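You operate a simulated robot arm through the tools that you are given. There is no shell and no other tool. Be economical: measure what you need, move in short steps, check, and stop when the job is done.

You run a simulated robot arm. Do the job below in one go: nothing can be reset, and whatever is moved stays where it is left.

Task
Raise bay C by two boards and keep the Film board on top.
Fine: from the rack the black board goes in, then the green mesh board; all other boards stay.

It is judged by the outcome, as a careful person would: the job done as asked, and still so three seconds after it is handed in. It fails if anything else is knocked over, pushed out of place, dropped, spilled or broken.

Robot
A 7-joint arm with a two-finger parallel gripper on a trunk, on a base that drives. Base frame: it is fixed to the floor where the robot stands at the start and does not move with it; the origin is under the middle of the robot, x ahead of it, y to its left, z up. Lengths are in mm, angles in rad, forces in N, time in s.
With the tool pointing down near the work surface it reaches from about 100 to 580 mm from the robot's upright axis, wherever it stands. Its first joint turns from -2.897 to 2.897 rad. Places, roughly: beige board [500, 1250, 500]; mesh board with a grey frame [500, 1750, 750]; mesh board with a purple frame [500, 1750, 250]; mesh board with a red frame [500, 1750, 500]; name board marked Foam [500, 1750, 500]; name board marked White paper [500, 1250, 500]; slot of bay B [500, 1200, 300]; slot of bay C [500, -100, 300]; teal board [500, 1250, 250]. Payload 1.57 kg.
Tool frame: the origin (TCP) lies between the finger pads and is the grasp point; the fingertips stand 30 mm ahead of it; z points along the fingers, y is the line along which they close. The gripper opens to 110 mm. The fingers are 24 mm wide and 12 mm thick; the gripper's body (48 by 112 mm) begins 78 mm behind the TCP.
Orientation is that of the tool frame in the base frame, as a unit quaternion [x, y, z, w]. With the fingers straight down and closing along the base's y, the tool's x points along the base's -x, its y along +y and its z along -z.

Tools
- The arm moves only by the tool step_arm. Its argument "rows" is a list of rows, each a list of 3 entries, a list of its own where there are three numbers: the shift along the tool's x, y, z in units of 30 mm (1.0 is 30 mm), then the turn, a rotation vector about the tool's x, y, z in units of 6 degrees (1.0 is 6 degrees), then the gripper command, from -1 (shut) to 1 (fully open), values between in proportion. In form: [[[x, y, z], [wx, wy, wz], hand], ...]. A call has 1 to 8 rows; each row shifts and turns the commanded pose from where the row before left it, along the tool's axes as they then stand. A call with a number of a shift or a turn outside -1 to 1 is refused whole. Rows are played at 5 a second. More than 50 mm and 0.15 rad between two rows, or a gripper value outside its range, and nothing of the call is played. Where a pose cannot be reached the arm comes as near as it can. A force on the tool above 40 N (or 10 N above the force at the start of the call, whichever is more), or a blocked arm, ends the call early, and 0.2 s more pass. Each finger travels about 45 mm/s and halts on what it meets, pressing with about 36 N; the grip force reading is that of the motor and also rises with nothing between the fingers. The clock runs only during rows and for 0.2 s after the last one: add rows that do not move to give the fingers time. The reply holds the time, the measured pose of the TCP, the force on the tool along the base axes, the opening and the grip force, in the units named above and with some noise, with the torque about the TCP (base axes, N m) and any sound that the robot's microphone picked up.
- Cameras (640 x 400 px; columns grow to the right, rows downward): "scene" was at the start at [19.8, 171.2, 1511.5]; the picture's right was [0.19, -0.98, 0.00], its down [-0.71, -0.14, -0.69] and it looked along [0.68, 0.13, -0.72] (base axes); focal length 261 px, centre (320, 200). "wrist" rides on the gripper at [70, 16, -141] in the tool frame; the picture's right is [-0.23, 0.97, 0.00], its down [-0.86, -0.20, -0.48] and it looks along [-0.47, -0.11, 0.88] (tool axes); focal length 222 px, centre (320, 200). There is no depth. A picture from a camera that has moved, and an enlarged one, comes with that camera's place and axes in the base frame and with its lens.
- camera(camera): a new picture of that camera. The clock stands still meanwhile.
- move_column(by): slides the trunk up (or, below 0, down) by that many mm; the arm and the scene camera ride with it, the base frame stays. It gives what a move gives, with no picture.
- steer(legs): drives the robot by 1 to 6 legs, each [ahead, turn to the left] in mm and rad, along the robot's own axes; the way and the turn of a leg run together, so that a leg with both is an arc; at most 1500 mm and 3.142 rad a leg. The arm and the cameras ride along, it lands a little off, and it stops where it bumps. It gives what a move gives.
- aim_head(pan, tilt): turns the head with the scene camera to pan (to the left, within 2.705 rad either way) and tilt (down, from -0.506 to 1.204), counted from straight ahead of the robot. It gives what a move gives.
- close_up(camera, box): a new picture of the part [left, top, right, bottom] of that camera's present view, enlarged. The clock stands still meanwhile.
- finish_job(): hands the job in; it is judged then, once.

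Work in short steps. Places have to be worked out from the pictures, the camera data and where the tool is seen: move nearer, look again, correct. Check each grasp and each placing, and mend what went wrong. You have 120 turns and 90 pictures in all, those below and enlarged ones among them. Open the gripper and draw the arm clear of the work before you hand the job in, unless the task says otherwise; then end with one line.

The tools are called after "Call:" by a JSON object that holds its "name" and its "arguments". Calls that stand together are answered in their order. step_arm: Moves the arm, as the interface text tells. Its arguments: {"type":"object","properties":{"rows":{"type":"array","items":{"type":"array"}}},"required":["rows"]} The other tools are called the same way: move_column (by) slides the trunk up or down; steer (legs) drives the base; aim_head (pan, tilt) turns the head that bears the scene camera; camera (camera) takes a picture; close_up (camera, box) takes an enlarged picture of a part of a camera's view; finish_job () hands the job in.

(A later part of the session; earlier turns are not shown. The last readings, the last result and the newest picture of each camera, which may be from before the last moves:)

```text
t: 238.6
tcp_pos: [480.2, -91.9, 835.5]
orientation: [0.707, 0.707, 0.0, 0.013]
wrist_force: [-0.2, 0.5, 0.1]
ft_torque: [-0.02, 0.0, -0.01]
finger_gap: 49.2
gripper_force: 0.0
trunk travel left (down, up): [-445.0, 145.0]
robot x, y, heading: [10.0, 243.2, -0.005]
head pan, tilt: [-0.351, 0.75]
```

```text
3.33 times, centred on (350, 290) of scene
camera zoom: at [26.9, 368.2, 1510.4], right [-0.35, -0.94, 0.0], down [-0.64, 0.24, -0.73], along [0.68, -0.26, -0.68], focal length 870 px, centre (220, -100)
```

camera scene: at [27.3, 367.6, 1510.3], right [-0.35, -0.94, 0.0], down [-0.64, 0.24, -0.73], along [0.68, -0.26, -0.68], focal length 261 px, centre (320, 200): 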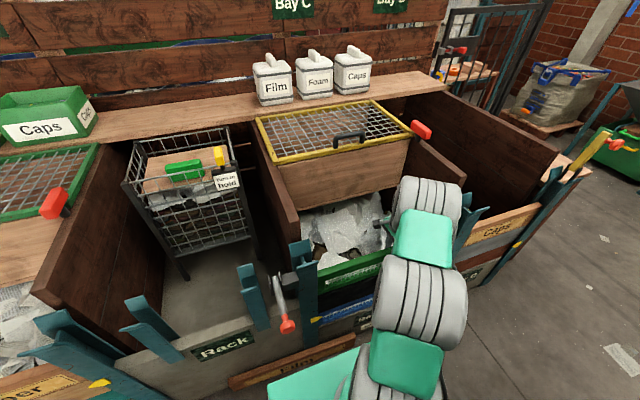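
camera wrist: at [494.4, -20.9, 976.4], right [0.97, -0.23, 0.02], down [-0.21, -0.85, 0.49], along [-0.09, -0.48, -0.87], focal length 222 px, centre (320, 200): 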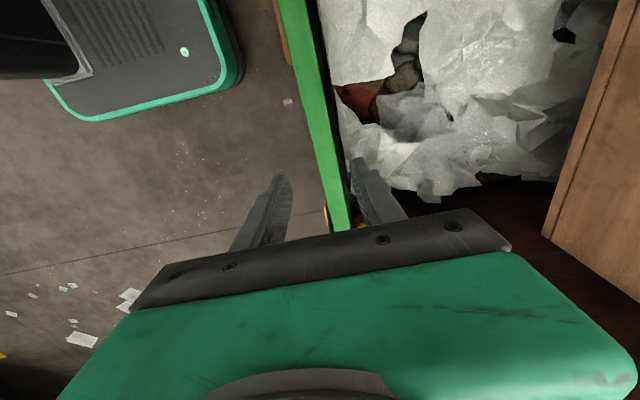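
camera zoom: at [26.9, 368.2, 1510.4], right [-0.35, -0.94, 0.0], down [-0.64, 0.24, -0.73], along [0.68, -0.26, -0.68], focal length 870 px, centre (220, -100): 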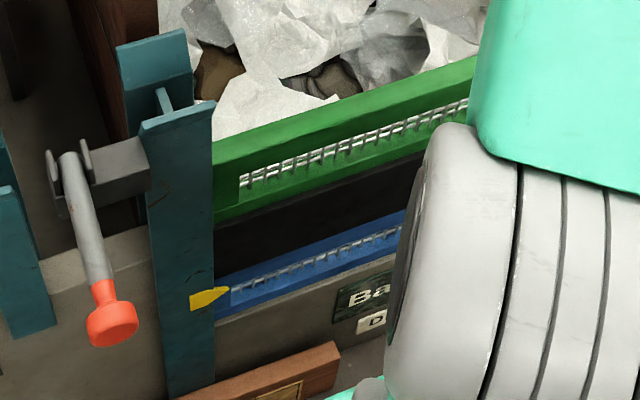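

Green is seated on black. Now for Film: rise, swing over to y≈333, drive straight back, and lower.

Call:
{"name": "move_column", "arguments": {"by": 145}}

Call:
{"name": "step_arm", "arguments": {"rows": [[[0.5, -0.2, -0.6], [-0.12, 0, 0], -0.1], [[1, -0.2, -0.6], [0, 0, 0], -0.1], [[1, -0.2, 0], [0, 0, 0], -0.1], [[1, -0.2, 0], [0, 0, 0], -0.1], [[1, -0.2, 0], [0, 0, 0], -0.1], [[1, -0.2, 0], [0, 0, 0], -0.1], [[1, -0.2, 0], [0, 0, 0], -0.1], [[1, -0.2, 0], [0, 0, 0], -0.1]]}}

Call:
{"name": "step_arm", "arguments": {"rows": [[[1, 0, 0], [0, 0, 0], -0.1], [[1, 0, 0], [0, 0, 0], -0.1], [[1, 0, 0], [0, 0, 0], -0.1], [[1, 0, 0], [0, 0, 0], -0.1], [[1, 0, 0], [0, 0, 0], -0.1], [[1, 0, 0], [0, 0, 0], -0.1], [[0.8, 0, 0], [0, 0, 0], -0.1], [[0, 0, 0], [0, 0, 0], -0.1]]}}

Call:
{"name": "steer", "arguments": {"legs": [[-255, 0]]}}

Call:
{"name": "move_column", "arguments": {"by": -400}}

Call:
{"name": "move_column", "arguments": {"by": -185}}

```text
t: 240.3
tcp_pos: [480.5, -92.1, 981.5]
orientation: [0.706, 0.708, 0.0, 0.013]
wrist_force: [-0.7, 1.0, -1.1]
ft_torque: [0.0, 0.01, 0.02]
finger_gap: 49.7
gripper_force: 0.0
trunk travel left (down, up): [-590.0, 0.0]
robot x, y, heading: [9.6, 244.4, -0.013]
head pan, tilt: [-0.351, 0.75]
```

```text
t: 242.1
tcp_pos: [431.6, 135.0, 1010.5]
orientation: [0.707, 0.707, 0.003, 0.018]
wrist_force: [0.3, -0.3, 0.4]
ft_torque: [0.01, -0.02, -0.02]
finger_gap: 49.7
gripper_force: 0.0
trunk travel left (down, up): [-590.0, 0.0]
robot x, y, heading: [7.2, 242.6, -0.009]
head pan, tilt: [-0.351, 0.75]
```

```text
t: 243.9
tcp_pos: [431.2, 338.0, 1006.1]
orientation: [0.707, 0.707, 0.004, 0.019]
wrist_force: [-0.2, 0.5, -0.4]
ft_torque: [-0.04, -0.02, 0.01]
finger_gap: 49.5
gripper_force: 0.1
trunk travel left (down, up): [-590.0, 0.0]
robot x, y, heading: [9.8, 241.8, -0.006]
head pan, tilt: [-0.351, 0.75]
```

```text
t: 245.8
tcp_pos: [175.1, 339.2, 1006.4]
orientation: [0.707, 0.707, 0.003, 0.018]
wrist_force: [0.4, -1.7, -0.1]
ft_torque: [0.01, 0.02, 0.0]
finger_gap: 49.4
gripper_force: 0.0
trunk travel left (down, up): [-590.0, 0.0]
robot x, y, heading: [-249.2, 243.6, -0.01]
head pan, tilt: [-0.351, 0.75]
```

```text
t: 249.6
tcp_pos: [174.2, 339.5, 607.2]
orientation: [0.707, 0.707, 0.004, 0.018]
wrist_force: [0.0, 0.2, 0.3]
ft_torque: [0.01, 0.0, 0.01]
finger_gap: 49.5
gripper_force: 0.1
trunk travel left (down, up): [-190.0, 400.0]
robot x, y, heading: [-252.2, 244.0, -0.009]
head pan, tilt: [-0.351, 0.75]
```

```text
t: 251.6
tcp_pos: [174.2, 339.4, 422.1]
orientation: [0.708, 0.706, 0.004, 0.019]
wrist_force: [-0.2, -0.3, -0.3]
ft_torque: [0.01, 0.0, 0.04]
finger_gap: 49.5
gripper_force: 0.1
trunk travel left (down, up): [-5.0, 585.0]
robot x, y, heading: [-246.5, 243.1, -0.015]
head pan, tilt: [-0.351, 0.75]
```

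I pitch the tool back to ≈26° and approach the standing Film from above the robot side.

Call:
{"name": "step_arm", "arguments": {"rows": [[[0, 0, 0], [-0.82, 0.2, 0], -0.1], [[0, 0, 0], [-0.82, 0, 0], -0.1], [[0, 0, 0], [-0.82, 0, 0], -0.1], [[0, 0, 0], [-0.82, 0, 0], -0.1], [[0, 0, 0], [-0.8, 0, 0], -0.1], [[0, 0.23, 0.973], [0, 0, 0], -0.1], [[0, 0.23, 0.973], [0, 0, 0], -0.1], [[0, 0.23, 0.973], [0, 0, 0], -0.1]]}}

Call:
{"name": "step_arm", "arguments": {"rows": [[[0, 0.23, 0.973], [0, 0, 0], -0.1], [[0, 0.23, 0.973], [0, 0, 0], -0.1], [[0, 0.23, 0.973], [0, 0, 0], -0.1], [[0, 0.23, 0.973], [0, 0, 0], -0.1], [[0, 0.23, 0.973], [0, 0, 0], -0.1], [[0, 0.23, 0.973], [0, 0, 0], -0.1], [[0, 0, 0], [0, 0, 0], -0.1]]}}

Call:
{"name": "camera", "arguments": {"camera": "wrist"}}

```text
t: 253.4
tcp_pos: [232.5, 338.8, 351.8]
orientation: [0.689, 0.688, 0.161, 0.161]
wrist_force: [0.4, 0.0, 0.6]
ft_torque: [0.0, 0.0, 0.0]
finger_gap: 49.7
gripper_force: 0.1
trunk travel left (down, up): [-5.0, 585.0]
robot x, y, heading: [-251.5, 243.9, -0.008]
head pan, tilt: [-0.351, 0.75]
```

```text
t: 255.0
tcp_pos: [347.0, 340.1, 214.4]
orientation: [0.689, 0.688, 0.161, 0.161]
wrist_force: [0.4, 0.0, -0.4]
ft_torque: [0.0, -0.01, 0.02]
finger_gap: 49.4
gripper_force: 0.0
trunk travel left (down, up): [-5.0, 585.0]
robot x, y, heading: [-252.9, 239.2, -0.008]
head pan, tilt: [-0.351, 0.75]
```

```text
12 pictures are left
camera wrist: at [299.3, 408.1, 348.7], right [0.87, -0.23, 0.43], down [-0.39, -0.86, 0.34], along [0.29, -0.47, -0.84], focal length 222 px, centre (320, 200)
```

wrist: 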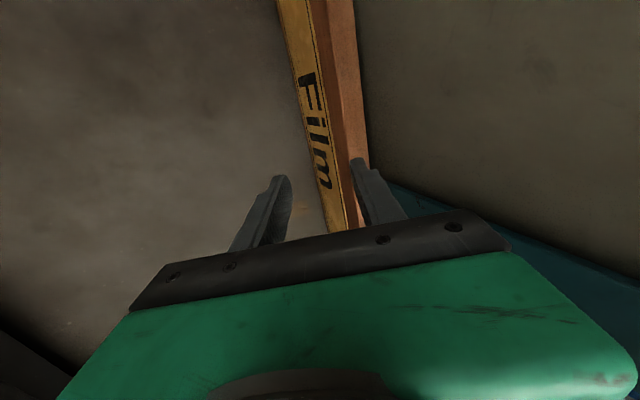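

Film stands as before (text centre y≈350). I move the rear fingertip above its top edge, then press lightly.

Call:
{"name": "step_arm", "arguments": {"rows": [[[0.11, 0.04, 0.85], [0, 0, 0], -0.1], [[0.11, 0.04, 0.85], [0, 0, 0], -0.1], [[0.11, 0.04, 0.85], [0, 0, 0], -0.1], [[0, -0.044, 0.09], [0, 0, 0], -0.1], [[0, -0.044, 0.09], [0, 0, 0], -0.1]]}}

Call:
{"name": "camera", "arguments": {"camera": "wrist"}}

```text
t: 256.2
tcp_pos: [384.6, 350.4, 143.6]
orientation: [0.689, 0.688, 0.162, 0.162]
wrist_force: [-13.8, -2.6, 24.5]
ft_torque: [-0.28, -0.77, -0.26]
finger_gap: 47.5
gripper_force: 0.1
trunk travel left (down, up): [-5.0, 585.0]
robot x, y, heading: [-249.1, 245.1, -0.01]
head pan, tilt: [-0.351, 0.75]
```

```text
11 pictures are left
camera wrist: at [336.7, 418.3, 277.5], right [0.87, -0.23, 0.43], down [-0.39, -0.86, 0.34], along [0.29, -0.47, -0.83], focal length 222 px, centre (320, 200)
```

wrist: 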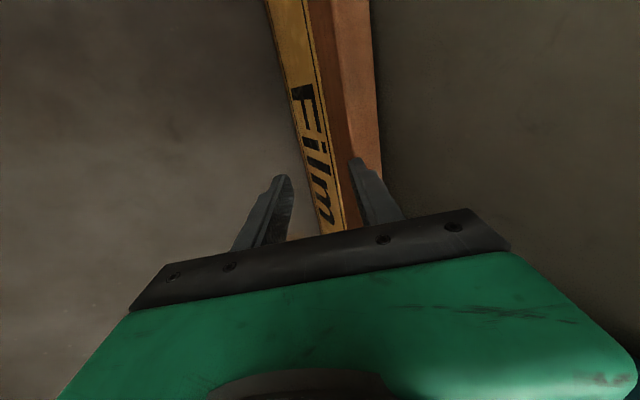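

The rear fingertip presses the top edge. I now close partway (drawing the top edge toward the robot, raising to compensate) and pull back ≈20 mm so the board leans onto the front finger.

Call:
{"name": "step_arm", "arguments": {"rows": [[[0, 0.02, -0.045], [0, 0, 0], -0.28], [[0, 0.03, -0.06], [0, 0, 0], -0.45], [[0, -0.15, -0.074], [0, 0, 0], -0.45], [[0, -0.15, -0.074], [0, 0, 0], -0.45], [[0, -0.15, -0.074], [0, 0, 0], -0.45], [[0, -0.15, -0.074], [0, 0, 0], -0.45]]}}

Call:
{"name": "camera", "arguments": {"camera": "wrist"}}

```text
t: 257.6
tcp_pos: [361.4, 349.7, 144.3]
orientation: [0.689, 0.689, 0.161, 0.16]
wrist_force: [-3.1, 4.3, 11.6]
ft_torque: [-0.09, -0.36, 0.15]
finger_gap: 33.0
gripper_force: 1.7
trunk travel left (down, up): [-5.0, 585.0]
robot x, y, heading: [-250.0, 244.9, -0.011]
head pan, tilt: [-0.351, 0.75]
```

```text
10 pictures are left
camera wrist: at [315.0, 418.9, 278.1], right [0.87, -0.23, 0.43], down [-0.39, -0.86, 0.34], along [0.29, -0.46, -0.84], focal length 222 px, centre (320, 200)
```

wrist: 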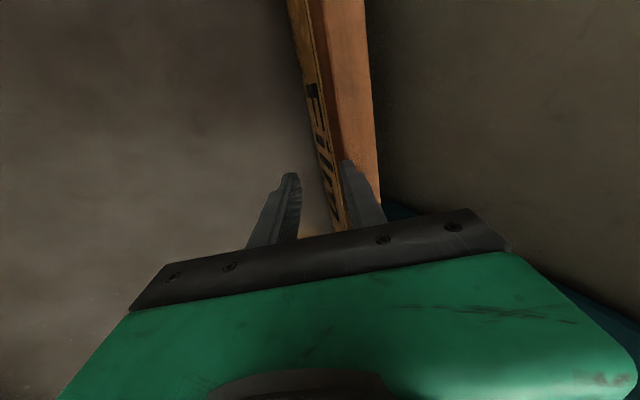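

The board is tilting toward the robot. I pull another 18 mm.

Call:
{"name": "step_arm", "arguments": {"rows": [[[0, -0.15, -0.074], [0, 0, 0], -0.45], [[0, -0.15, -0.074], [0, 0, 0], -0.45], [[0, -0.15, -0.07], [0, 0, 0], -0.45], [[0, -0.09, -0.04], [0, 0, 0], -0.45]]}}

Call:
{"name": "camera", "arguments": {"camera": "wrist"}}

```text
t: 258.6
tcp_pos: [345.1, 349.2, 143.8]
orientation: [0.689, 0.688, 0.16, 0.16]
wrist_force: [0.2, -0.3, 0.4]
ft_torque: [0.01, -0.03, 0.0]
finger_gap: 30.3
gripper_force: 0.0
trunk travel left (down, up): [-5.0, 585.0]
robot x, y, heading: [-246.6, 241.6, -0.01]
head pan, tilt: [-0.351, 0.75]
```

```text
9 pictures are left
camera wrist: at [298.0, 417.7, 277.7], right [0.87, -0.23, 0.43], down [-0.39, -0.85, 0.34], along [0.29, -0.47, -0.84], focal length 222 px, centre (320, 200)
```

wrist: 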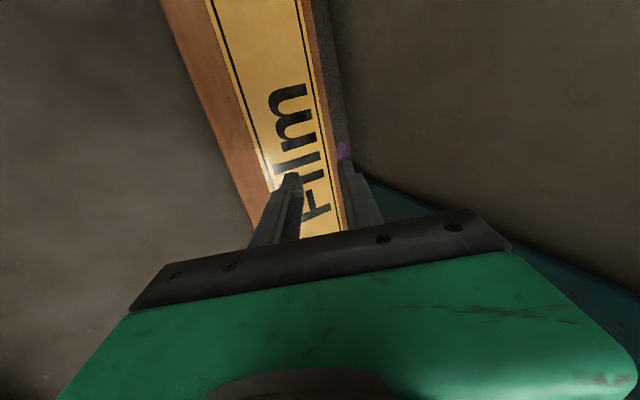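

It fell flat again, under the front finger; I'll need a steeper pitch for the catch. I close, return in front of the edge and push it to the wall again.

Call:
{"name": "step_arm", "arguments": {"rows": [[[0, -0.95, -0.466], [0, 0, 0], -1], [[0, -0.95, -0.466], [0, 0, 0], -1], [[0, -0.95, -0.466], [0, 0, 0], -1], [[0, -0.394, 0.8], [0, 0, 0], -1], [[0, -0.394, 0.8], [0, 0, 0], -1], [[0, -0.394, 0.8], [0, 0, 0], -1], [[0, -0.394, 0.8], [0, 0, 0], -1], [[0, 0, 0], [0, 0, 0], -1]]}}

Call:
{"name": "step_arm", "arguments": {"rows": [[[0, 0.269, 0.132], [0, 0, 0], -1], [[0, 0.269, 0.132], [0, 0, 0], -1], [[0, 0.269, 0.132], [0, 0, 0], -1], [[0, 0.269, 0.132], [0, 0, 0], -1], [[0, 0.239, 0.118], [0, 0, 0], -1], [[0, 0, 0], [0, 0, 0], -1]]}}

Call:
{"name": "step_arm", "arguments": {"rows": [[[0, 0.09, 0.044], [0, 0, 0], -1], [[0, 0, 0], [0, 0, 0], -1]]}}

```text
t: 260.4
tcp_pos: [251.2, 348.9, 35.6]
orientation: [0.688, 0.689, 0.16, 0.16]
wrist_force: [0.5, -0.3, 0.1]
ft_torque: [0.0, 0.04, 0.02]
finger_gap: 0.1
gripper_force: 21.7
trunk travel left (down, up): [-5.0, 585.0]
robot x, y, heading: [-249.7, 241.5, -0.011]
head pan, tilt: [-0.351, 0.75]
```

```text
t: 261.8
tcp_pos: [294.0, 349.0, 36.9]
orientation: [0.689, 0.688, 0.16, 0.161]
wrist_force: [-3.3, -0.6, -1.4]
ft_torque: [-0.01, 0.1, -0.04]
finger_gap: 0.3
gripper_force: 21.7
trunk travel left (down, up): [-5.0, 585.0]
robot x, y, heading: [-249.6, 243.7, -0.012]
head pan, tilt: [-0.351, 0.75]
```

```text
t: 262.4
tcp_pos: [298.5, 349.1, 36.7]
orientation: [0.689, 0.689, 0.16, 0.16]
wrist_force: [-5.2, 0.1, 1.9]
ft_torque: [-0.02, 0.08, -0.06]
finger_gap: 0.0
gripper_force: 20.8
trunk travel left (down, up): [-5.0, 585.0]
robot x, y, heading: [-249.4, 246.9, -0.009]
head pan, tilt: [-0.351, 0.75]
```

At the wall; I preload 2.3 mm and read the force.

Call:
{"name": "step_arm", "arguments": {"rows": [[[0, 0.069, 0.034], [0, 0, 0], -1], [[0, 0, 0], [0, 0, 0], -1]]}}

```text
t: 263.0
tcp_pos: [299.8, 350.2, 37.1]
orientation: [0.689, 0.688, 0.16, 0.161]
wrist_force: [-6.9, -0.3, 0.5]
ft_torque: [-0.03, 0.08, -0.08]
finger_gap: 0.0
gripper_force: 21.3
trunk travel left (down, up): [-5.0, 585.0]
robot x, y, heading: [-249.9, 244.5, -0.011]
head pan, tilt: [-0.351, 0.75]
```

Call:
{"name": "step_arm", "arguments": {"rows": [[[0, 0.06, 0.03], [0, 0, 0], -1], [[0, 0, 0], [0, 0, 0], -1]]}}

```text
t: 263.6
tcp_pos: [299.3, 349.3, 35.5]
orientation: [0.688, 0.689, 0.16, 0.16]
wrist_force: [-19.2, -0.5, 11.8]
ft_torque: [-0.13, 0.19, -0.17]
finger_gap: 0.2
gripper_force: 21.1
trunk travel left (down, up): [-5.0, 585.0]
robot x, y, heading: [-246.9, 241.3, -0.011]
head pan, tilt: [-0.351, 0.75]
```

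19 N. I add ≈0.9 mm and run the known lift path to ≈36°.

Call:
{"name": "step_arm", "arguments": {"rows": [[[0, 0.071, -0.077], [0, 0, 0], -1], [[0, 0.066, -0.172], [0, 0, 0], -1], [[0, 0.066, -0.172], [0, 0, 0], -1], [[0, 0.072, -0.169], [0, 0, 0], -1], [[0, 0.078, -0.168], [0, 0, 0], -1]]}}

Call:
{"name": "step_arm", "arguments": {"rows": [[[0, 0.182, -0.293], [0, 0, 0], -1], [[0, 0.205, -0.274], [0, 0, 0], -1], [[0, 0.179, -0.205], [0, 0, 0], -1], [[0, 0.193, -0.188], [0, 0, 0], -1], [[0, 0.264, -0.197], [0, 0, 0], -1]]}}

```text
t: 264.8
tcp_pos: [300.6, 349.4, 60.1]
orientation: [0.689, 0.689, 0.158, 0.159]
wrist_force: [-23.3, 0.4, -4.1]
ft_torque: [0.09, 0.63, -0.22]
finger_gap: 0.0
gripper_force: 21.4
trunk travel left (down, up): [-5.0, 585.0]
robot x, y, heading: [-250.5, 241.0, -0.012]
head pan, tilt: [-0.351, 0.75]
```

```text
t: 266.0
tcp_pos: [315.2, 349.3, 106.3]
orientation: [0.689, 0.688, 0.162, 0.162]
wrist_force: [-20.0, -4.1, 7.4]
ft_torque: [-0.16, 0.3, -0.27]
finger_gap: 0.1
gripper_force: 21.3
trunk travel left (down, up): [-5.0, 585.0]
robot x, y, heading: [-248.0, 239.0, -0.012]
head pan, tilt: [-0.351, 0.75]
```

Good (20 N, ≈36°). Next two legs of the path to ≈73°, then to the wall.

Call:
{"name": "step_arm", "arguments": {"rows": [[[0, 0.28, -0.16], [0, 0, 0], -1], [[0, 0.29, -0.143], [0, 0, 0], -1], [[0, 0.239, -0.09], [0, 0, 0], -1], [[0, 0.251, -0.063], [0, 0, 0], -1], [[0, 0.255, -0.042], [0, 0, 0], -1]]}}

Call:
{"name": "step_arm", "arguments": {"rows": [[[0, 0.255, 0.0], [0, 0, 0], -1], [[0, 0.197, 0.0], [0, 0, 0], -1], [[0, 0.174, -0.007], [0, 0, 0], -1], [[0, 0.176, 0.005], [0, 0, 0], -1], [[0, 0.17, 0.017], [0, 0, 0], -1]]}}

```text
t: 267.2
tcp_pos: [343.1, 349.8, 137.3]
orientation: [0.689, 0.688, 0.161, 0.159]
wrist_force: [-2.2, 1.5, 1.4]
ft_torque: [0.05, 0.05, 0.01]
finger_gap: 0.1
gripper_force: 21.5
trunk travel left (down, up): [-5.0, 585.0]
robot x, y, heading: [-250.3, 241.7, -0.012]
head pan, tilt: [-0.351, 0.75]
```

```text
t: 268.4
tcp_pos: [368.6, 349.6, 149.6]
orientation: [0.688, 0.689, 0.161, 0.16]
wrist_force: [-3.4, -1.0, 3.8]
ft_torque: [-0.08, -0.01, -0.08]
finger_gap: 0.1
gripper_force: 21.1
trunk travel left (down, up): [-5.0, 585.0]
robot x, y, heading: [-249.4, 243.8, -0.007]
head pan, tilt: [-0.351, 0.75]
```

≈73°, light force. I push on to the wall, lift off, back up, and pitch to ≈45° with the fingers open.

Call:
{"name": "step_arm", "arguments": {"rows": [[[0, 0.17, 0.025], [0, 0, 0], -1], [[0, 0.166, 0.03], [0, 0, 0], -1], [[0, 0.161, 0.035], [0, 0, 0], -1], [[0, 0.157, 0.042], [0, 0, 0], -1], [[0, 0.151, 0.052], [0, 0, 0], -1], [[0, 0.123, 0.053], [0, 0, 0], -1], [[0, 0.12, 0.055], [0, 0, 0], -1]]}}

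Call:
{"name": "step_arm", "arguments": {"rows": [[[0, 0.074, -0.15], [0, 0, 0], -1], [[0, 0.294, -0.598], [0, 0, 0], -1], [[0, -0.45, -0.593], [0, 0, 0], -1], [[0, -0.45, -0.593], [0, 0, 0], -1], [[0, 0, 0], [-0.8, 0, 0], -0.5], [[0, 0, 0], [-0.8, 0, 0], -0.09], [[0, 0, 0], [-0.8, 0, 0], -0.09], [[0, 0, 0], [-0.8, 0, 0], -0.09]]}}

Call:
{"name": "camera", "arguments": {"camera": "wrist"}}

```text
t: 270.0
tcp_pos: [403.4, 349.4, 159.6]
orientation: [0.689, 0.687, 0.163, 0.162]
wrist_force: [-6.7, -7.1, 37.4]
ft_torque: [-0.35, 0.07, -0.08]
finger_gap: 0.0
gripper_force: 21.9
trunk travel left (down, up): [-5.0, 585.0]
robot x, y, heading: [-249.6, 245.4, -0.012]
head pan, tilt: [-0.351, 0.75]
```

```text
t: 271.8
tcp_pos: [360.3, 349.1, 200.1]
orientation: [0.652, 0.653, 0.274, 0.273]
wrist_force: [-0.1, 0.8, -0.2]
ft_torque: [0.02, 0.0, -0.03]
finger_gap: 50.1
gripper_force: 0.0
trunk travel left (down, up): [-5.0, 585.0]
robot x, y, heading: [-249.0, 244.4, -0.009]
head pan, tilt: [-0.351, 0.75]
```

```text
8 pictures are left
camera wrist: at [271.9, 417.8, 311.9], right [0.68, -0.23, 0.69], down [-0.48, -0.86, 0.19], along [0.55, -0.47, -0.69], focal length 222 px, centre (320, 200)
```

wrist: 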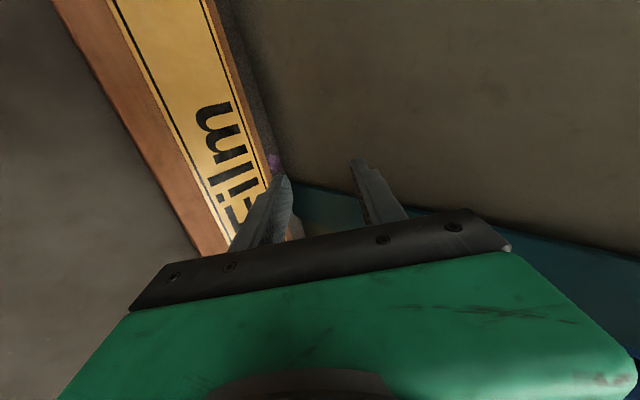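

It fell back once more. New idea that avoids free-standing: lift to ≈73°, then open the fingers while holding, pitch to 45° so the front finger is low in front, and let the board lean onto it. I return and push to the wall first.

Call:
{"name": "step_arm", "arguments": {"rows": [[[0, 0, 0], [0.8, 0, 0], -1], [[0, 0, 0], [0.8, 0, 0], -1], [[0, 0, 0], [0.8, 0, 0], -1], [[0, 0, 0], [0.8, 0, 0], -1], [[0, -0.815, -0.401], [0, 0, 0], -1], [[0, -0.815, -0.401], [0, 0, 0], -1], [[0, -0.815, -0.401], [0, 0, 0], -1], [[0, -0.815, -0.401], [0, 0, 0], -1]]}}

Call:
{"name": "step_arm", "arguments": {"rows": [[[0, -0.402, 0.817], [0, 0, 0], -1], [[0, -0.402, 0.817], [0, 0, 0], -1], [[0, -0.402, 0.817], [0, 0, 0], -1], [[0, -0.402, 0.817], [0, 0, 0], -1], [[0, -0.402, 0.817], [0, 0, 0], -1], [[0, -0.402, 0.81], [0, 0, 0], -1], [[0, 0, 0], [0, 0, 0], -1]]}}

Call:
{"name": "step_arm", "arguments": {"rows": [[[0, 0.269, 0.132], [0, 0, 0], -1], [[0, 0.269, 0.132], [0, 0, 0], -1], [[0, 0.269, 0.132], [0, 0, 0], -1], [[0, 0.269, 0.132], [0, 0, 0], -1], [[0, 0.269, 0.132], [0, 0, 0], -1], [[0, 0, 0], [0, 0, 0], -1]]}}

```text
t: 273.6
tcp_pos: [251.3, 350.2, 201.5]
orientation: [0.689, 0.689, 0.161, 0.16]
wrist_force: [0.1, 0.8, 0.5]
ft_torque: [-0.02, 0.0, 0.0]
finger_gap: 0.1
gripper_force: 21.6
trunk travel left (down, up): [-5.0, 585.0]
robot x, y, heading: [-244.8, 242.5, -0.012]
head pan, tilt: [-0.351, 0.75]
```

```text
t: 275.2
tcp_pos: [253.0, 350.3, 37.0]
orientation: [0.688, 0.689, 0.16, 0.16]
wrist_force: [-0.3, 0.2, 0.0]
ft_torque: [-0.01, 0.01, -0.01]
finger_gap: 0.1
gripper_force: 21.2
trunk travel left (down, up): [-5.0, 585.0]
robot x, y, heading: [-247.9, 245.0, -0.011]
head pan, tilt: [-0.351, 0.75]
```

```text
t: 276.6
tcp_pos: [295.8, 349.8, 36.5]
orientation: [0.688, 0.689, 0.16, 0.16]
wrist_force: [-4.1, -0.2, -0.9]
ft_torque: [0.01, 0.1, -0.04]
finger_gap: 0.2
gripper_force: 21.3
trunk travel left (down, up): [-5.0, 585.0]
robot x, y, heading: [-248.3, 242.6, -0.012]
head pan, tilt: [-0.351, 0.75]
```

Call:
{"name": "step_arm", "arguments": {"rows": [[[0, 0.08, 0.039], [0, 0, 0], -1], [[0, 0.07, 0.034], [0, 0, 0], -1], [[0, 0, 0], [0, 0, 0], -1]]}}

```text
t: 277.4
tcp_pos: [299.3, 348.9, 36.6]
orientation: [0.689, 0.689, 0.159, 0.158]
wrist_force: [-18.5, -0.2, 11.8]
ft_torque: [-0.15, 0.15, -0.2]
finger_gap: 0.0
gripper_force: 21.5
trunk travel left (down, up): [-5.0, 585.0]
robot x, y, heading: [-250.9, 246.1, -0.01]
head pan, tilt: [-0.351, 0.75]
```

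Same preload as last time; I replay the whole lift to ≈73°.

Call:
{"name": "step_arm", "arguments": {"rows": [[[0, 0.071, -0.077], [0, 0, 0], -1], [[0, 0.066, -0.172], [0, 0, 0], -1], [[0, 0.066, -0.172], [0, 0, 0], -1], [[0, 0.072, -0.169], [0, 0, 0], -1], [[0, 0.078, -0.168], [0, 0, 0], -1]]}}

Call:
{"name": "step_arm", "arguments": {"rows": [[[0, 0.182, -0.293], [0, 0, 0], -1], [[0, 0.205, -0.274], [0, 0, 0], -1], [[0, 0.179, -0.205], [0, 0, 0], -1], [[0, 0.193, -0.188], [0, 0, 0], -1], [[0, 0.264, -0.197], [0, 0, 0], -1]]}}

Call:
{"name": "step_arm", "arguments": {"rows": [[[0, 0.28, -0.16], [0, 0, 0], -1], [[0, 0.29, -0.143], [0, 0, 0], -1], [[0, 0.239, -0.09], [0, 0, 0], -1], [[0, 0.251, -0.063], [0, 0, 0], -1], [[0, 0.255, -0.042], [0, 0, 0], -1]]}}

Call:
{"name": "step_arm", "arguments": {"rows": [[[0, 0.255, 0.012], [0, 0, 0], -1], [[0, 0.197, 0.005], [0, 0, 0], -1], [[0, 0.174, 0.0], [0, 0, 0], -1], [[0, 0.15, 0.005], [0, 0, 0], -1]]}}

```text
t: 278.6
tcp_pos: [300.5, 349.6, 61.6]
orientation: [0.689, 0.689, 0.159, 0.159]
wrist_force: [-23.4, 2.1, -3.1]
ft_torque: [0.09, 0.62, -0.23]
finger_gap: 0.0
gripper_force: 20.9
trunk travel left (down, up): [-5.0, 585.0]
robot x, y, heading: [-244.6, 239.7, -0.013]
head pan, tilt: [-0.351, 0.75]
```

```text
t: 279.8
tcp_pos: [316.7, 349.7, 106.7]
orientation: [0.689, 0.688, 0.161, 0.161]
wrist_force: [-22.0, -4.9, 10.0]
ft_torque: [-0.22, 0.27, -0.36]
finger_gap: 0.0
gripper_force: 21.2
trunk travel left (down, up): [-5.0, 585.0]
robot x, y, heading: [-249.6, 246.3, -0.01]
head pan, tilt: [-0.351, 0.75]
```

```text
t: 281.0
tcp_pos: [345.3, 349.8, 139.1]
orientation: [0.688, 0.689, 0.162, 0.161]
wrist_force: [0.6, 0.1, 0.9]
ft_torque: [0.01, 0.0, 0.0]
finger_gap: 0.0
gripper_force: 21.3
trunk travel left (down, up): [-5.0, 585.0]
robot x, y, heading: [-247.1, 238.9, -0.01]
head pan, tilt: [-0.351, 0.75]
```

```text
t: 282.0
tcp_pos: [364.3, 349.9, 147.3]
orientation: [0.689, 0.688, 0.161, 0.16]
wrist_force: [0.3, -0.4, 0.5]
ft_torque: [0.02, 0.01, -0.01]
finger_gap: 0.2
gripper_force: 21.3
trunk travel left (down, up): [-5.0, 585.0]
robot x, y, heading: [-248.7, 244.4, -0.01]
head pan, tilt: [-0.351, 0.75]
```

It slipped off midway (too little compression there). I redo the return, push, preload and first lift legs in one go.

Call:
{"name": "step_arm", "arguments": {"rows": [[[0, -0.83, -0.408], [0, 0, 0], -1], [[0, -0.83, -0.408], [0, 0, 0], -1], [[0, -0.83, -0.408], [0, 0, 0], -1], [[0, -0.83, -0.408], [0, 0, 0], -1], [[0, -0.405, 0.8225], [0, 0, 0], -1], [[0, -0.405, 0.8225], [0, 0, 0], -1], [[0, -0.405, 0.8225], [0, 0, 0], -1], [[0, -0.405, 0.8225], [0, 0, 0], -1]]}}

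Call:
{"name": "step_arm", "arguments": {"rows": [[[0, 0, 0], [0, 0, 0], -1], [[0, 0.269, 0.132], [0, 0, 0], -1], [[0, 0.269, 0.132], [0, 0, 0], -1], [[0, 0.269, 0.132], [0, 0, 0], -1], [[0, 0.269, 0.132], [0, 0, 0], -1], [[0, 0.269, 0.132], [0, 0, 0], -1], [[0, 0, 0], [0, 0, 0], -1]]}}

Call:
{"name": "step_arm", "arguments": {"rows": [[[0, 0.08, 0.039], [0, 0, 0], -1], [[0, 0.07, 0.034], [0, 0, 0], -1], [[0, 0, 0], [0, 0, 0], -1]]}}

Call:
{"name": "step_arm", "arguments": {"rows": [[[0, 0.071, -0.077], [0, 0, 0], -1], [[0, 0.066, -0.172], [0, 0, 0], -1], [[0, 0.066, -0.172], [0, 0, 0], -1], [[0, 0.072, -0.169], [0, 0, 0], -1], [[0, 0.078, -0.168], [0, 0, 0], -1]]}}

Call:
{"name": "step_arm", "arguments": {"rows": [[[0, 0.182, -0.293], [0, 0, 0], -1], [[0, 0.205, -0.274], [0, 0, 0], -1], [[0, 0.179, -0.205], [0, 0, 0], -1], [[0, 0.193, -0.188], [0, 0, 0], -1], [[0, 0.264, -0.197], [0, 0, 0], -1]]}}

```text
t: 283.8
tcp_pos: [252.7, 348.5, 35.9]
orientation: [0.689, 0.689, 0.161, 0.16]
wrist_force: [0.2, 0.0, 0.1]
ft_torque: [0.03, 0.04, 0.01]
finger_gap: 0.1
gripper_force: 21.6
trunk travel left (down, up): [-5.0, 585.0]
robot x, y, heading: [-251.9, 242.8, -0.012]
head pan, tilt: [-0.351, 0.75]
```

```text
t: 285.4
tcp_pos: [297.1, 349.6, 35.6]
orientation: [0.688, 0.689, 0.161, 0.161]
wrist_force: [-4.0, -0.9, -1.7]
ft_torque: [0.0, 0.12, -0.06]
finger_gap: 0.0
gripper_force: 21.4
trunk travel left (down, up): [-5.0, 585.0]
robot x, y, heading: [-253.3, 243.8, -0.007]
head pan, tilt: [-0.351, 0.75]
```

```text
t: 286.2
tcp_pos: [299.7, 348.7, 34.9]
orientation: [0.689, 0.69, 0.159, 0.158]
wrist_force: [-22.4, 0.4, 11.1]
ft_torque: [-0.08, 0.28, -0.2]
finger_gap: 0.0
gripper_force: 21.4
trunk travel left (down, up): [-5.0, 585.0]
robot x, y, heading: [-250.9, 238.3, -0.008]
head pan, tilt: [-0.351, 0.75]
```

```text
t: 287.4
tcp_pos: [299.2, 349.0, 59.8]
orientation: [0.689, 0.689, 0.158, 0.159]
wrist_force: [-28.0, 6.4, -4.0]
ft_torque: [0.16, 0.7, -0.18]
finger_gap: 0.0
gripper_force: 21.0
trunk travel left (down, up): [-5.0, 585.0]
robot x, y, heading: [-250.8, 243.8, -0.014]
head pan, tilt: [-0.351, 0.75]
```

```text
t: 288.6
tcp_pos: [314.9, 348.2, 107.1]
orientation: [0.689, 0.688, 0.161, 0.161]
wrist_force: [-30.3, -2.6, 14.7]
ft_torque: [-0.22, 0.36, -0.38]
finger_gap: 0.0
gripper_force: 21.4
trunk travel left (down, up): [-5.0, 585.0]
robot x, y, heading: [-252.6, 243.5, -0.015]
head pan, tilt: [-0.351, 0.75]
```

33 N at ≈36°: good. Next legs with a bit more compression, up to ≈72°.

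Call:
{"name": "step_arm", "arguments": {"rows": [[[0, 0.272, -0.173], [0, 0, 0], -1], [[0, 0.289, -0.143], [0, 0, 0], -1], [[0, 0.241, -0.086], [0, 0, 0], -1], [[0, 0.253, -0.056], [0, 0, 0], -1], [[0, 0.257, -0.032], [0, 0, 0], -1]]}}

Call:
{"name": "step_arm", "arguments": {"rows": [[[0, 0.25, 0.0], [0, 0, 0], -1], [[0, 0.197, -0.005], [0, 0, 0], -1], [[0, 0.174, -0.007], [0, 0, 0], -1], [[0, 0.14, 0.002], [0, 0, 0], -1]]}}

```text
t: 289.8
tcp_pos: [343.9, 350.6, 137.8]
orientation: [0.688, 0.688, 0.163, 0.161]
wrist_force: [-3.0, 1.3, 0.4]
ft_torque: [0.04, 0.06, 0.03]
finger_gap: 0.0
gripper_force: 21.6
trunk travel left (down, up): [-5.0, 585.0]
robot x, y, heading: [-255.1, 242.1, -0.01]
head pan, tilt: [-0.351, 0.75]
```

```text
t: 290.8
tcp_pos: [363.4, 349.0, 147.2]
orientation: [0.689, 0.688, 0.161, 0.161]
wrist_force: [-3.8, -1.5, 3.9]
ft_torque: [-0.08, -0.01, -0.1]
finger_gap: 0.0
gripper_force: 21.4
trunk travel left (down, up): [-5.0, 585.0]
robot x, y, heading: [-249.3, 243.0, -0.009]
head pan, tilt: [-0.351, 0.75]
```

Holding at ≈70° with 5 N. Now I open the fingers while shifting back equally (rear finger stays on the board), then pitch to 45° about that fingertip.

Call:
{"name": "step_arm", "arguments": {"rows": [[[0, -0.155, 0], [0, 0, 0], -0.818], [[0, -0.16, 0], [0, 0, 0], -0.636], [[0, -0.162, 0], [0, 0, 0], -0.455], [[0, -0.165, 0], [0, 0, 0], -0.273], [[0, -0.165, 0], [0, 0, 0], -0.09], [[0, 0, 0], [0, 0, 0], -0.09]]}}

Call:
{"name": "step_arm", "arguments": {"rows": [[[0, -0.073, 0.082], [-0.8, 0, 0], -0.09], [[0, -0.079, 0.076], [-0.8, 0, 0], -0.09], [[0, -0.085, 0.069], [-0.8, 0, 0], -0.09], [[0, -0.091, 0.061], [-0.8, 0, 0], -0.09], [[0, 0, 0], [0, 0, 0], -0.09]]}}

Call:
{"name": "camera", "arguments": {"camera": "wrist"}}

```text
t: 292.2
tcp_pos: [342.5, 350.9, 137.6]
orientation: [0.689, 0.688, 0.161, 0.16]
wrist_force: [-3.2, -0.7, 2.1]
ft_torque: [-0.05, -0.11, -0.06]
finger_gap: 49.0
gripper_force: 0.0
trunk travel left (down, up): [-5.0, 585.0]
robot x, y, heading: [-251.6, 243.5, -0.006]
head pan, tilt: [-0.351, 0.75]
```

```text
t: 293.4
tcp_pos: [337.4, 351.0, 123.8]
orientation: [0.652, 0.652, 0.273, 0.274]
wrist_force: [-3.9, 1.5, 4.2]
ft_torque: [-0.03, -0.16, 0.06]
finger_gap: 50.4
gripper_force: 0.1
trunk travel left (down, up): [-5.0, 585.0]
robot x, y, heading: [-250.4, 242.1, -0.014]
head pan, tilt: [-0.351, 0.75]
```

```text
7 pictures are left
camera wrist: at [248.9, 418.3, 235.1], right [0.68, -0.23, 0.69], down [-0.48, -0.86, 0.19], along [0.55, -0.47, -0.69], focal length 222 px, centre (320, 200)
```

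wrist: 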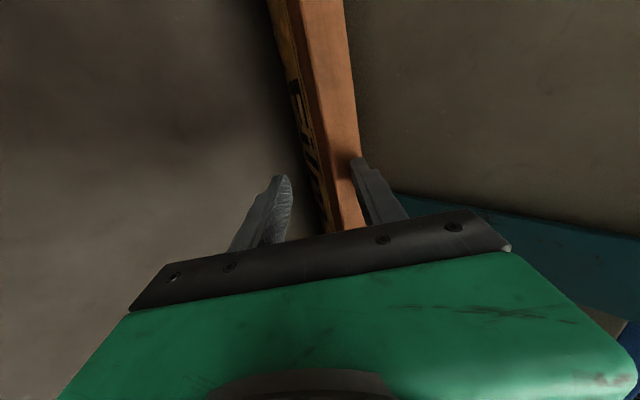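

Still held, with the front finger low in front of it. Now I open wider so the rear tip lifts off and the board leans onto the front finger, advance 9 mm and close.

Call:
{"name": "step_arm", "arguments": {"rows": [[[0, 0, 0], [0, 0, 0], 0.36], [[0, 0, 0], [0, 0, 0], 0.36], [[0, 0, 0], [0, 0, 0], 0.36], [[0, 0, 0.3], [0, 0, 0], 0.36], [[0, 0, 0], [0, 0, 0], -1], [[0, 0, 0], [0, 0, 0], -1], [[0, 0, 0], [0, 0, 0], -1], [[0, 0, 0], [0, 0, 0], -1]]}}

Call:
{"name": "step_arm", "arguments": {"rows": [[[0, 0, 0], [0, 0, 0], -1], [[0, 0, 0], [0, 0, 0], -1]]}}

Call:
{"name": "camera", "arguments": {"camera": "wrist"}}

```text
t: 295.2
tcp_pos: [344.2, 349.6, 118.4]
orientation: [0.653, 0.652, 0.273, 0.273]
wrist_force: [-2.3, 0.1, -1.0]
ft_torque: [0.33, 0.25, -0.28]
finger_gap: 29.1
gripper_force: 22.9
trunk travel left (down, up): [-5.0, 585.0]
robot x, y, heading: [-250.2, 246.5, -0.009]
head pan, tilt: [-0.351, 0.75]
```

```text
t: 295.8
tcp_pos: [344.4, 349.3, 115.2]
orientation: [0.653, 0.652, 0.273, 0.272]
wrist_force: [-3.3, -1.0, 0.6]
ft_torque: [0.96, 0.35, -0.42]
finger_gap: 28.7
gripper_force: 36.1
trunk travel left (down, up): [-5.0, 585.0]
robot x, y, heading: [-250.5, 243.7, -0.012]
head pan, tilt: [-0.351, 0.75]
```

```text
6 pictures are left
camera wrist: at [255.5, 418.0, 228.8], right [0.68, -0.23, 0.69], down [-0.48, -0.86, 0.19], along [0.55, -0.47, -0.69], focal length 222 px, centre (320, 200)
```

wrist: 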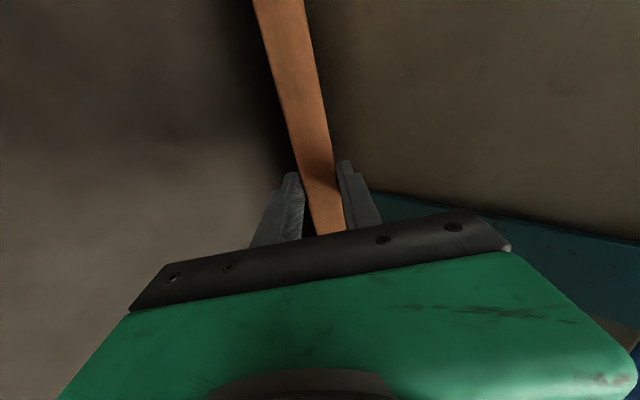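

Film is pinched (28.7 mm, 36 N). I retract along the tool axis, then level the tool so the board hangs vertically.

Call:
{"name": "step_arm", "arguments": {"rows": [[[0, 0, -0.4], [0, 0, 0], -1], [[0, 0, -0.7], [0, 0, 0], -1], [[0, 0, -0.9], [0, 0, 0], -1], [[0, 0, -0.9], [0, 0, 0], -1], [[0, 0, -0.6], [0, 0, 0], -1], [[0, 0, 0], [0, 0, 0], -1]]}}

Call:
{"name": "step_arm", "arguments": {"rows": [[[0, 0, -0.2], [0.5, 0, 0], -1], [[0, 0, -0.2], [0.75, 0, 0], -1], [[0, 0, -0.2], [0.9, 0, 0], -1], [[0, 0, -0.2], [0.9, 0, 0], -1], [[0, 0, -0.2], [0.9, 0, 0], -1], [[0, 0, -0.2], [0.9, 0, 0], -1], [[0, 0, -0.2], [0.9, 0, 0], -1], [[0, 0, -0.2], [0.9, 0, 0], -1]]}}

Call:
{"name": "step_arm", "arguments": {"rows": [[[0, 0, 0], [0.58, 0, 0], -1], [[0, 0, 0], [0.4, 0, 0], -1], [[0, 0, 0], [0, 0, 0], -1]]}}

Call:
{"name": "camera", "arguments": {"camera": "wrist"}}

```text
t: 297.2
tcp_pos: [270.2, 349.9, 189.6]
orientation: [0.652, 0.653, 0.273, 0.272]
wrist_force: [-0.2, 0.2, -10.7]
ft_torque: [0.04, 0.57, -0.04]
finger_gap: 28.5
gripper_force: 35.8
trunk travel left (down, up): [-5.0, 585.0]
robot x, y, heading: [-246.2, 240.9, -0.018]
head pan, tilt: [-0.351, 0.75]
```

```text
t: 299.0
tcp_pos: [247.3, 349.7, 232.1]
orientation: [0.706, 0.706, 0.034, 0.033]
wrist_force: [-0.2, 0.0, -11.4]
ft_torque: [0.05, 0.08, 0.04]
finger_gap: 27.9
gripper_force: 35.8
trunk travel left (down, up): [-5.0, 585.0]
robot x, y, heading: [-249.5, 239.6, -0.009]
head pan, tilt: [-0.351, 0.75]
```

```text
t: 299.8
tcp_pos: [247.6, 349.3, 231.7]
orientation: [0.707, 0.707, -0.002, -0.003]
wrist_force: [-0.8, 0.7, -11.5]
ft_torque: [0.03, -0.03, -0.01]
finger_gap: 27.7
gripper_force: 36.1
trunk travel left (down, up): [-5.0, 585.0]
robot x, y, heading: [-251.6, 244.2, -0.009]
head pan, tilt: [-0.351, 0.75]
```

```text
5 pictures are left
camera wrist: at [264.6, 417.9, 373.4], right [0.97, -0.23, -0.01], down [-0.2, -0.86, 0.48], along [-0.12, -0.47, -0.88], focal length 222 px, centre (320, 200)
```

wrist: 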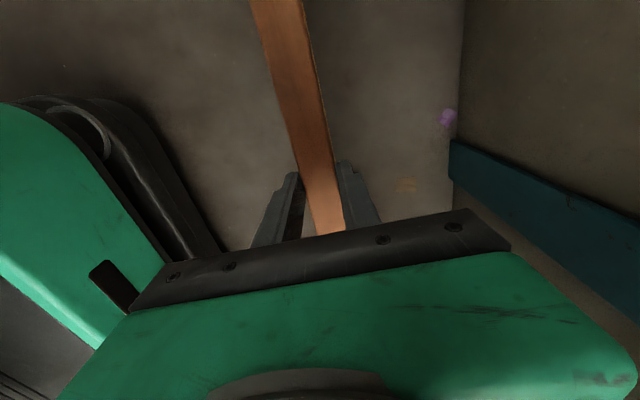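

Film hangs centred. I back off 40 mm from the lever's column, raise it above the posts, and drive straight ahead.

Call:
{"name": "step_arm", "arguments": {"rows": [[[0, -0.5, 0], [0, 0, 0], -1], [[0, -0.8, 0], [0, 0, 0], -1], [[0, 0, 0], [0, 0, 0], -1]]}}

Call:
{"name": "move_column", "arguments": {"by": 400}}

Call:
{"name": "move_column", "arguments": {"by": 180}}

Call:
{"name": "step_arm", "arguments": {"rows": [[[0, 0, -0.9], [0, 0, 0], -1], [[0, 0, -1], [0, 0, 0], -1], [[0, 0, -1], [0, 0, 0], -1], [[0, 0, -1], [0, 0, 0], -1], [[0, 0, -1], [0, 0, 0], -1], [[0, 0, -1], [0, 0, 0], -1], [[0, 0, -1], [0, 0, 0], -1], [[0, 0, -1], [0, 0, 0], -1]]}}

Call:
{"name": "steer", "arguments": {"legs": [[85, 0], [85, 0], [85, 0]]}}

```text
t: 300.6
tcp_pos: [207.4, 350.5, 232.7]
orientation: [0.707, 0.707, -0.002, -0.002]
wrist_force: [1.3, -0.5, -10.7]
ft_torque: [0.11, -0.01, -0.04]
finger_gap: 27.6
gripper_force: 35.8
trunk travel left (down, up): [-5.0, 585.0]
robot x, y, heading: [-253.2, 245.5, -0.007]
head pan, tilt: [-0.351, 0.75]
```

```text
t: 304.5
tcp_pos: [207.9, 350.2, 633.0]
orientation: [0.708, 0.707, -0.003, -0.003]
wrist_force: [0.6, 0.7, -10.6]
ft_torque: [0.07, 0.01, -0.02]
finger_gap: 27.8
gripper_force: 35.5
trunk travel left (down, up): [-405.0, 185.0]
robot x, y, heading: [-249.7, 248.7, -0.009]
head pan, tilt: [-0.351, 0.75]
```

```text
t: 306.5
tcp_pos: [207.4, 350.4, 811.6]
orientation: [0.707, 0.707, -0.002, -0.003]
wrist_force: [0.1, 0.2, -10.8]
ft_torque: [0.1, -0.04, 0.01]
finger_gap: 27.8
gripper_force: 36.0
trunk travel left (down, up): [-585.0, 5.0]
robot x, y, heading: [-251.6, 245.2, -0.01]
head pan, tilt: [-0.351, 0.75]
```

```text
t: 308.3
tcp_pos: [209.8, 350.0, 1048.6]
orientation: [0.707, 0.707, -0.003, -0.003]
wrist_force: [-0.2, 0.3, -11.0]
ft_torque: [0.07, 0.0, 0.01]
finger_gap: 27.8
gripper_force: 35.7
trunk travel left (down, up): [-585.0, 5.0]
robot x, y, heading: [-247.5, 241.5, -0.011]
head pan, tilt: [-0.351, 0.75]
```

```text
t: 310.7
tcp_pos: [466.3, 347.6, 1048.9]
orientation: [0.707, 0.707, -0.003, -0.003]
wrist_force: [1.0, -0.6, -11.2]
ft_torque: [0.05, -0.01, 0.01]
finger_gap: 27.9
gripper_force: 35.9
trunk travel left (down, up): [-585.0, 5.0]
robot x, y, heading: [6.6, 243.3, -0.009]
head pan, tilt: [-0.351, 0.75]
```

Still held. I slide over to bay C's centre and start lowering with force guarding.

Call:
{"name": "step_arm", "arguments": {"rows": [[[-0.6, 0, 0], [0, 0, 0], -1], [[-1, 0, 0], [0, 0, 0], -1], [[-1, 0, 0], [0, 0, 0], -1], [[-1, 0, 0], [0, 0, 0], -1], [[-1, 0, 0], [0, 0, 0], -1], [[-1, 0, 0], [0, 0, 0], -1], [[-1, 0, 0], [0, 0, 0], -1], [[-1, 0, 0], [0, 0, 0], -1]]}}

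Call:
{"name": "step_arm", "arguments": {"rows": [[[-1, 0.067, 0], [0, 0, 0], -1], [[-1, 0.067, 0], [0, 0, 0], -1], [[-1, 0.067, 0], [0, 0, 0], -1], [[-1, 0.067, 0], [0, 0, 0], -1], [[-1, 0.067, 0], [0, 0, 0], -1], [[-1, 0.067, 0], [0, 0, 0], -1], [[-0.45, 0.06, 0], [0, 0, 0], -1], [[0, 0, 0], [0, 0, 0], -1]]}}

Call:
{"name": "step_arm", "arguments": {"rows": [[[0, 0, 0.5], [0, 0, 0], -1], [[0, 0, 0.6], [0, 0, 0], -1], [[0, 0, 0.6], [0, 0, 0], -1], [[0, 0, 0.6], [0, 0, 0], -1], [[0, 0, 0.6], [0, 0, 0], -1], [[0, 0, 0.6], [0, 0, 0], -1]]}}

Call:
{"name": "camera", "arguments": {"camera": "scene"}}

```text
t: 312.5
tcp_pos: [465.9, 118.7, 1049.1]
orientation: [0.707, 0.707, -0.002, -0.003]
wrist_force: [0.3, 0.2, -10.3]
ft_torque: [0.05, -0.05, 0.03]
finger_gap: 27.8
gripper_force: 35.9
trunk travel left (down, up): [-585.0, 5.0]
robot x, y, heading: [10.1, 240.4, -0.014]
head pan, tilt: [-0.351, 0.75]
```

```text
t: 314.3
tcp_pos: [479.9, -74.0, 1048.5]
orientation: [0.707, 0.707, -0.002, -0.003]
wrist_force: [0.5, 0.1, -10.8]
ft_torque: [0.05, -0.02, 0.02]
finger_gap: 27.7
gripper_force: 36.2
trunk travel left (down, up): [-585.0, 5.0]
robot x, y, heading: [6.1, 238.3, -0.013]
head pan, tilt: [-0.351, 0.75]
```

```text
t: 315.7
tcp_pos: [479.0, -72.8, 944.5]
orientation: [0.707, 0.707, -0.002, -0.004]
wrist_force: [0.2, -0.4, -11.1]
ft_torque: [0.04, 0.02, -0.02]
finger_gap: 27.9
gripper_force: 35.6
trunk travel left (down, up): [-585.0, 5.0]
robot x, y, heading: [7.9, 241.1, -0.017]
head pan, tilt: [-0.351, 0.75]
```

```text
4 pictures are left
camera scene: at [28.0, 367.1, 1650.5], right [-0.35, -0.94, 0.0], down [-0.64, 0.24, -0.73], along [0.68, -0.26, -0.68], focal length 261 px, centre (320, 200)
```

scene: 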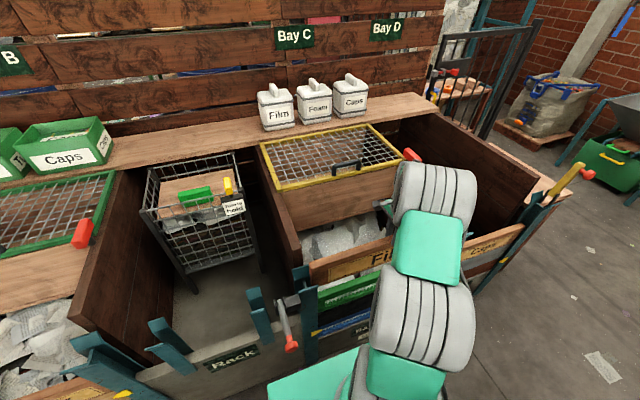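

Aligned. Continue guarded lowering until it seats on green.

Call:
{"name": "step_arm", "arguments": {"rows": [[[0, 0, 0.6], [0, 0, 0], -1], [[0, 0, 0.6], [0, 0, 0], -1], [[0, 0, 0.6], [0, 0, 0], -1], [[0, 0, 0.5], [0, 0, 0], -1], [[0, 0, 0.3], [0, 0, 0], -1], [[0, 0, 0.2], [0, 0, 0], -1]]}}

Call:
{"name": "step_arm", "arguments": {"rows": [[[0, 0, 0.15], [0, 0, 0], -1], [[0, 0, 0.15], [0, 0, 0], -1], [[0, 0, 0.15], [0, 0, 0], -1], [[0, 0, 0.15], [0, 0, 0], -1], [[0, 0, 0.12], [0, 0, 0], -1], [[0, 0, 0.12], [0, 0, 0], -1]]}}

```text
t: 317.1
tcp_pos: [480.4, -72.6, 858.3]
orientation: [0.706, 0.708, -0.002, -0.003]
wrist_force: [1.1, 0.2, -11.4]
ft_torque: [0.06, 0.03, 0.03]
finger_gap: 28.2
gripper_force: 36.0
trunk travel left (down, up): [-585.0, 5.0]
robot x, y, heading: [6.1, 241.2, -0.008]
head pan, tilt: [-0.351, 0.75]
```

```text
t: 318.5
tcp_pos: [478.1, -74.7, 835.9]
orientation: [0.707, 0.707, -0.002, 0.0]
wrist_force: [-3.9, 1.2, 6.3]
ft_torque: [0.88, 0.2, -0.01]
finger_gap: 27.7
gripper_force: 36.6
trunk travel left (down, up): [-585.0, 5.0]
robot x, y, heading: [6.1, 243.3, -0.012]
head pan, tilt: [-0.351, 0.75]
```

It has met the green board at z≈836. I press 3 mm more to settle it and check by picture.

Call:
{"name": "step_arm", "arguments": {"rows": [[[0, 0, 0.1], [0, 0, 0], -1], [[0, 0, 0], [0, 0, 0], -1]]}}

Call:
{"name": "close_up", "arguments": {"camera": "scene", "box": [280, 230, 440, 350]}}

```text
t: 319.1
tcp_pos: [478.6, -74.0, 836.8]
orientation: [0.707, 0.707, -0.001, 0.003]
wrist_force: [-5.9, 4.7, 37.5]
ft_torque: [0.26, 0.27, 0.02]
finger_gap: 27.7
gripper_force: 35.9
trunk travel left (down, up): [-585.0, 5.0]
robot x, y, heading: [7.8, 239.0, -0.015]
head pan, tilt: [-0.351, 0.75]
```

```text
3.33 times, centred on (360, 290) of scene
camera zoom: at [23.5, 370.3, 1650.8], right [-0.35, -0.94, 0.0], down [-0.64, 0.24, -0.73], along [0.69, -0.26, -0.68], focal length 870 px, centre (187, -100)
```

zoom: 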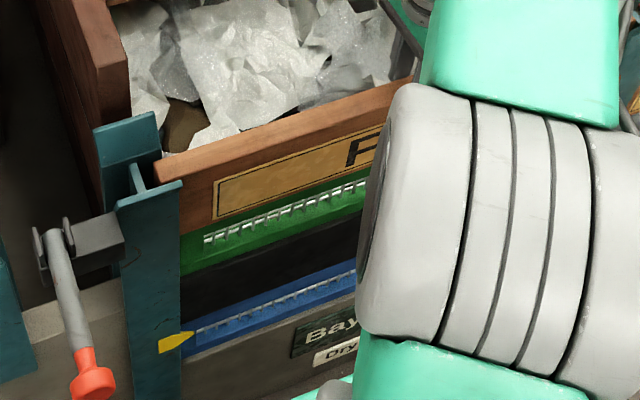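

Film is seated on green, with black and blue below. I relieve, release, and rise clear.

Call:
{"name": "step_arm", "arguments": {"rows": [[[0, 0, -0.09], [0, 0, 0], -1], [[0, 0, 0], [0, 0, 0], -0.25], [[0, 0, 0], [0, 0, 0], -0.15], [[0, 0, -0.5], [0, 0, 0], -0.1], [[0, 0, -1], [0, 0, 0], -0.1], [[0, 0, -1], [0, 0, 0], -0.1], [[0, 0, -1], [0, 0, 0], -0.1], [[0, 0, -1], [0, 0, 0], 0.3]]}}

Call:
{"name": "step_arm", "arguments": {"rows": [[[0.5, -0.8, -0.5], [0, 0, 0], 0.3], [[0.8, -0.9, 0], [0, 0, 0], 0.3], [[0.9, -0.9, 0], [0, 0, 0], 0.3], [[0.9, -0.9, 0], [0, 0, 0], 0.3], [[0.9, -0.5, 0], [0, 0, 0], 0.3], [[0.9, 0, 0], [0, 0, 0], 0.3], [[0.9, 0, 0], [0, 0, 0], 0.3], [[0, 0, 0], [0, 0, 0], 0.3]]}}

Call:
{"name": "camera", "arguments": {"camera": "scene"}}

```text
t: 320.9
tcp_pos: [478.4, -73.7, 968.9]
orientation: [0.707, 0.708, -0.002, -0.003]
wrist_force: [-0.3, 1.3, 0.7]
ft_torque: [0.0, 0.0, 0.0]
finger_gap: 71.4
gripper_force: 0.0
trunk travel left (down, up): [-585.0, 5.0]
robot x, y, heading: [8.0, 237.4, -0.01]
head pan, tilt: [-0.351, 0.75]
```

```text
t: 322.7
tcp_pos: [358.0, 99.0, 985.9]
orientation: [0.707, 0.707, -0.002, -0.001]
wrist_force: [-0.1, -0.2, -0.2]
ft_torque: [-0.02, 0.0, -0.03]
finger_gap: 71.8
gripper_force: 0.0
trunk travel left (down, up): [-585.0, 5.0]
robot x, y, heading: [3.1, 238.7, -0.011]
head pan, tilt: [-0.351, 0.75]
```

```text
2 pictures are left
camera scene: at [26.8, 368.0, 1650.4], right [-0.35, -0.94, 0.0], down [-0.64, 0.24, -0.73], along [0.68, -0.26, -0.68], focal length 261 px, centre (320, 200)
5 turns are left
```

scene: 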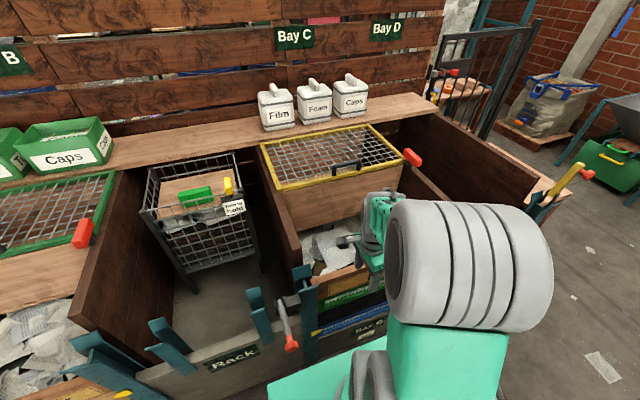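

Film stays in place on top. I back the robot off and take a last look at the whole stack.

Call:
{"name": "steer", "arguments": {"legs": [[-250, 0]]}}

Call:
{"name": "step_arm", "arguments": {"rows": [[[0.9, 0, 0], [0, 0, 0], 1], [[0.9, 0, 0], [0, 0, 0], 1], [[0.9, 0, 0], [0, 0, 0], 1], [[0.9, 0, 0], [0, 0, 0], 1], [[0.9, 0, 0], [0, 0, 0], 1], [[0.9, 0, 0], [0, 0, 0], 1], [[0.9, 0, 0], [0, 0, 0], 1], [[0.9, 0, 0], [0, 0, 0], 1]]}}

Call:
{"name": "aim_head", "arguments": {"pan": -0.5, "tilt": 0.75}}

Call:
{"name": "camera", "arguments": {"camera": "scene"}}

```text
t: 324.5
tcp_pos: [111.3, 102.7, 985.2]
orientation: [0.706, 0.708, -0.002, -0.002]
wrist_force: [-1.1, -0.8, 0.2]
ft_torque: [0.03, 0.02, 0.0]
finger_gap: 71.4
gripper_force: 0.1
trunk travel left (down, up): [-585.0, 5.0]
robot x, y, heading: [-242.2, 243.6, -0.009]
head pan, tilt: [-0.351, 0.75]
```

```text
t: 326.3
tcp_pos: [109.3, 317.2, 986.8]
orientation: [0.706, 0.708, -0.003, -0.002]
wrist_force: [-0.3, -0.8, 0.1]
ft_torque: [0.03, 0.0, -0.02]
finger_gap: 110.0
gripper_force: 0.0
trunk travel left (down, up): [-585.0, 5.0]
robot x, y, heading: [-239.8, 242.3, -0.013]
head pan, tilt: [-0.351, 0.75]
```

```text
t: 327.0
tcp_pos: [109.5, 317.8, 985.6]
orientation: [0.707, 0.707, -0.002, -0.002]
wrist_force: [0.2, -0.5, -0.2]
ft_torque: [-0.04, 0.0, -0.03]
finger_gap: 109.9
gripper_force: 0.0
trunk travel left (down, up): [-585.0, 5.0]
robot x, y, heading: [-243.5, 243.3, -0.012]
head pan, tilt: [-0.499, 0.75]
```

```text
1 pictures are left
camera scene: at [-226.6, 359.3, 1650.4], right [-0.49, -0.87, 0.0], down [-0.6, 0.33, -0.73], along [0.64, -0.36, -0.68], focal length 261 px, centre (320, 200)
4 turns are left
```

scene: 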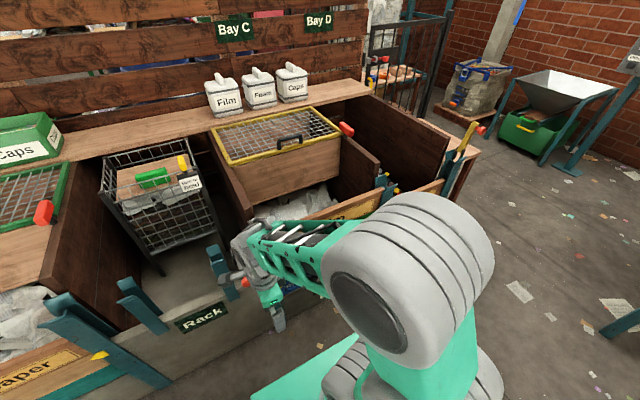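

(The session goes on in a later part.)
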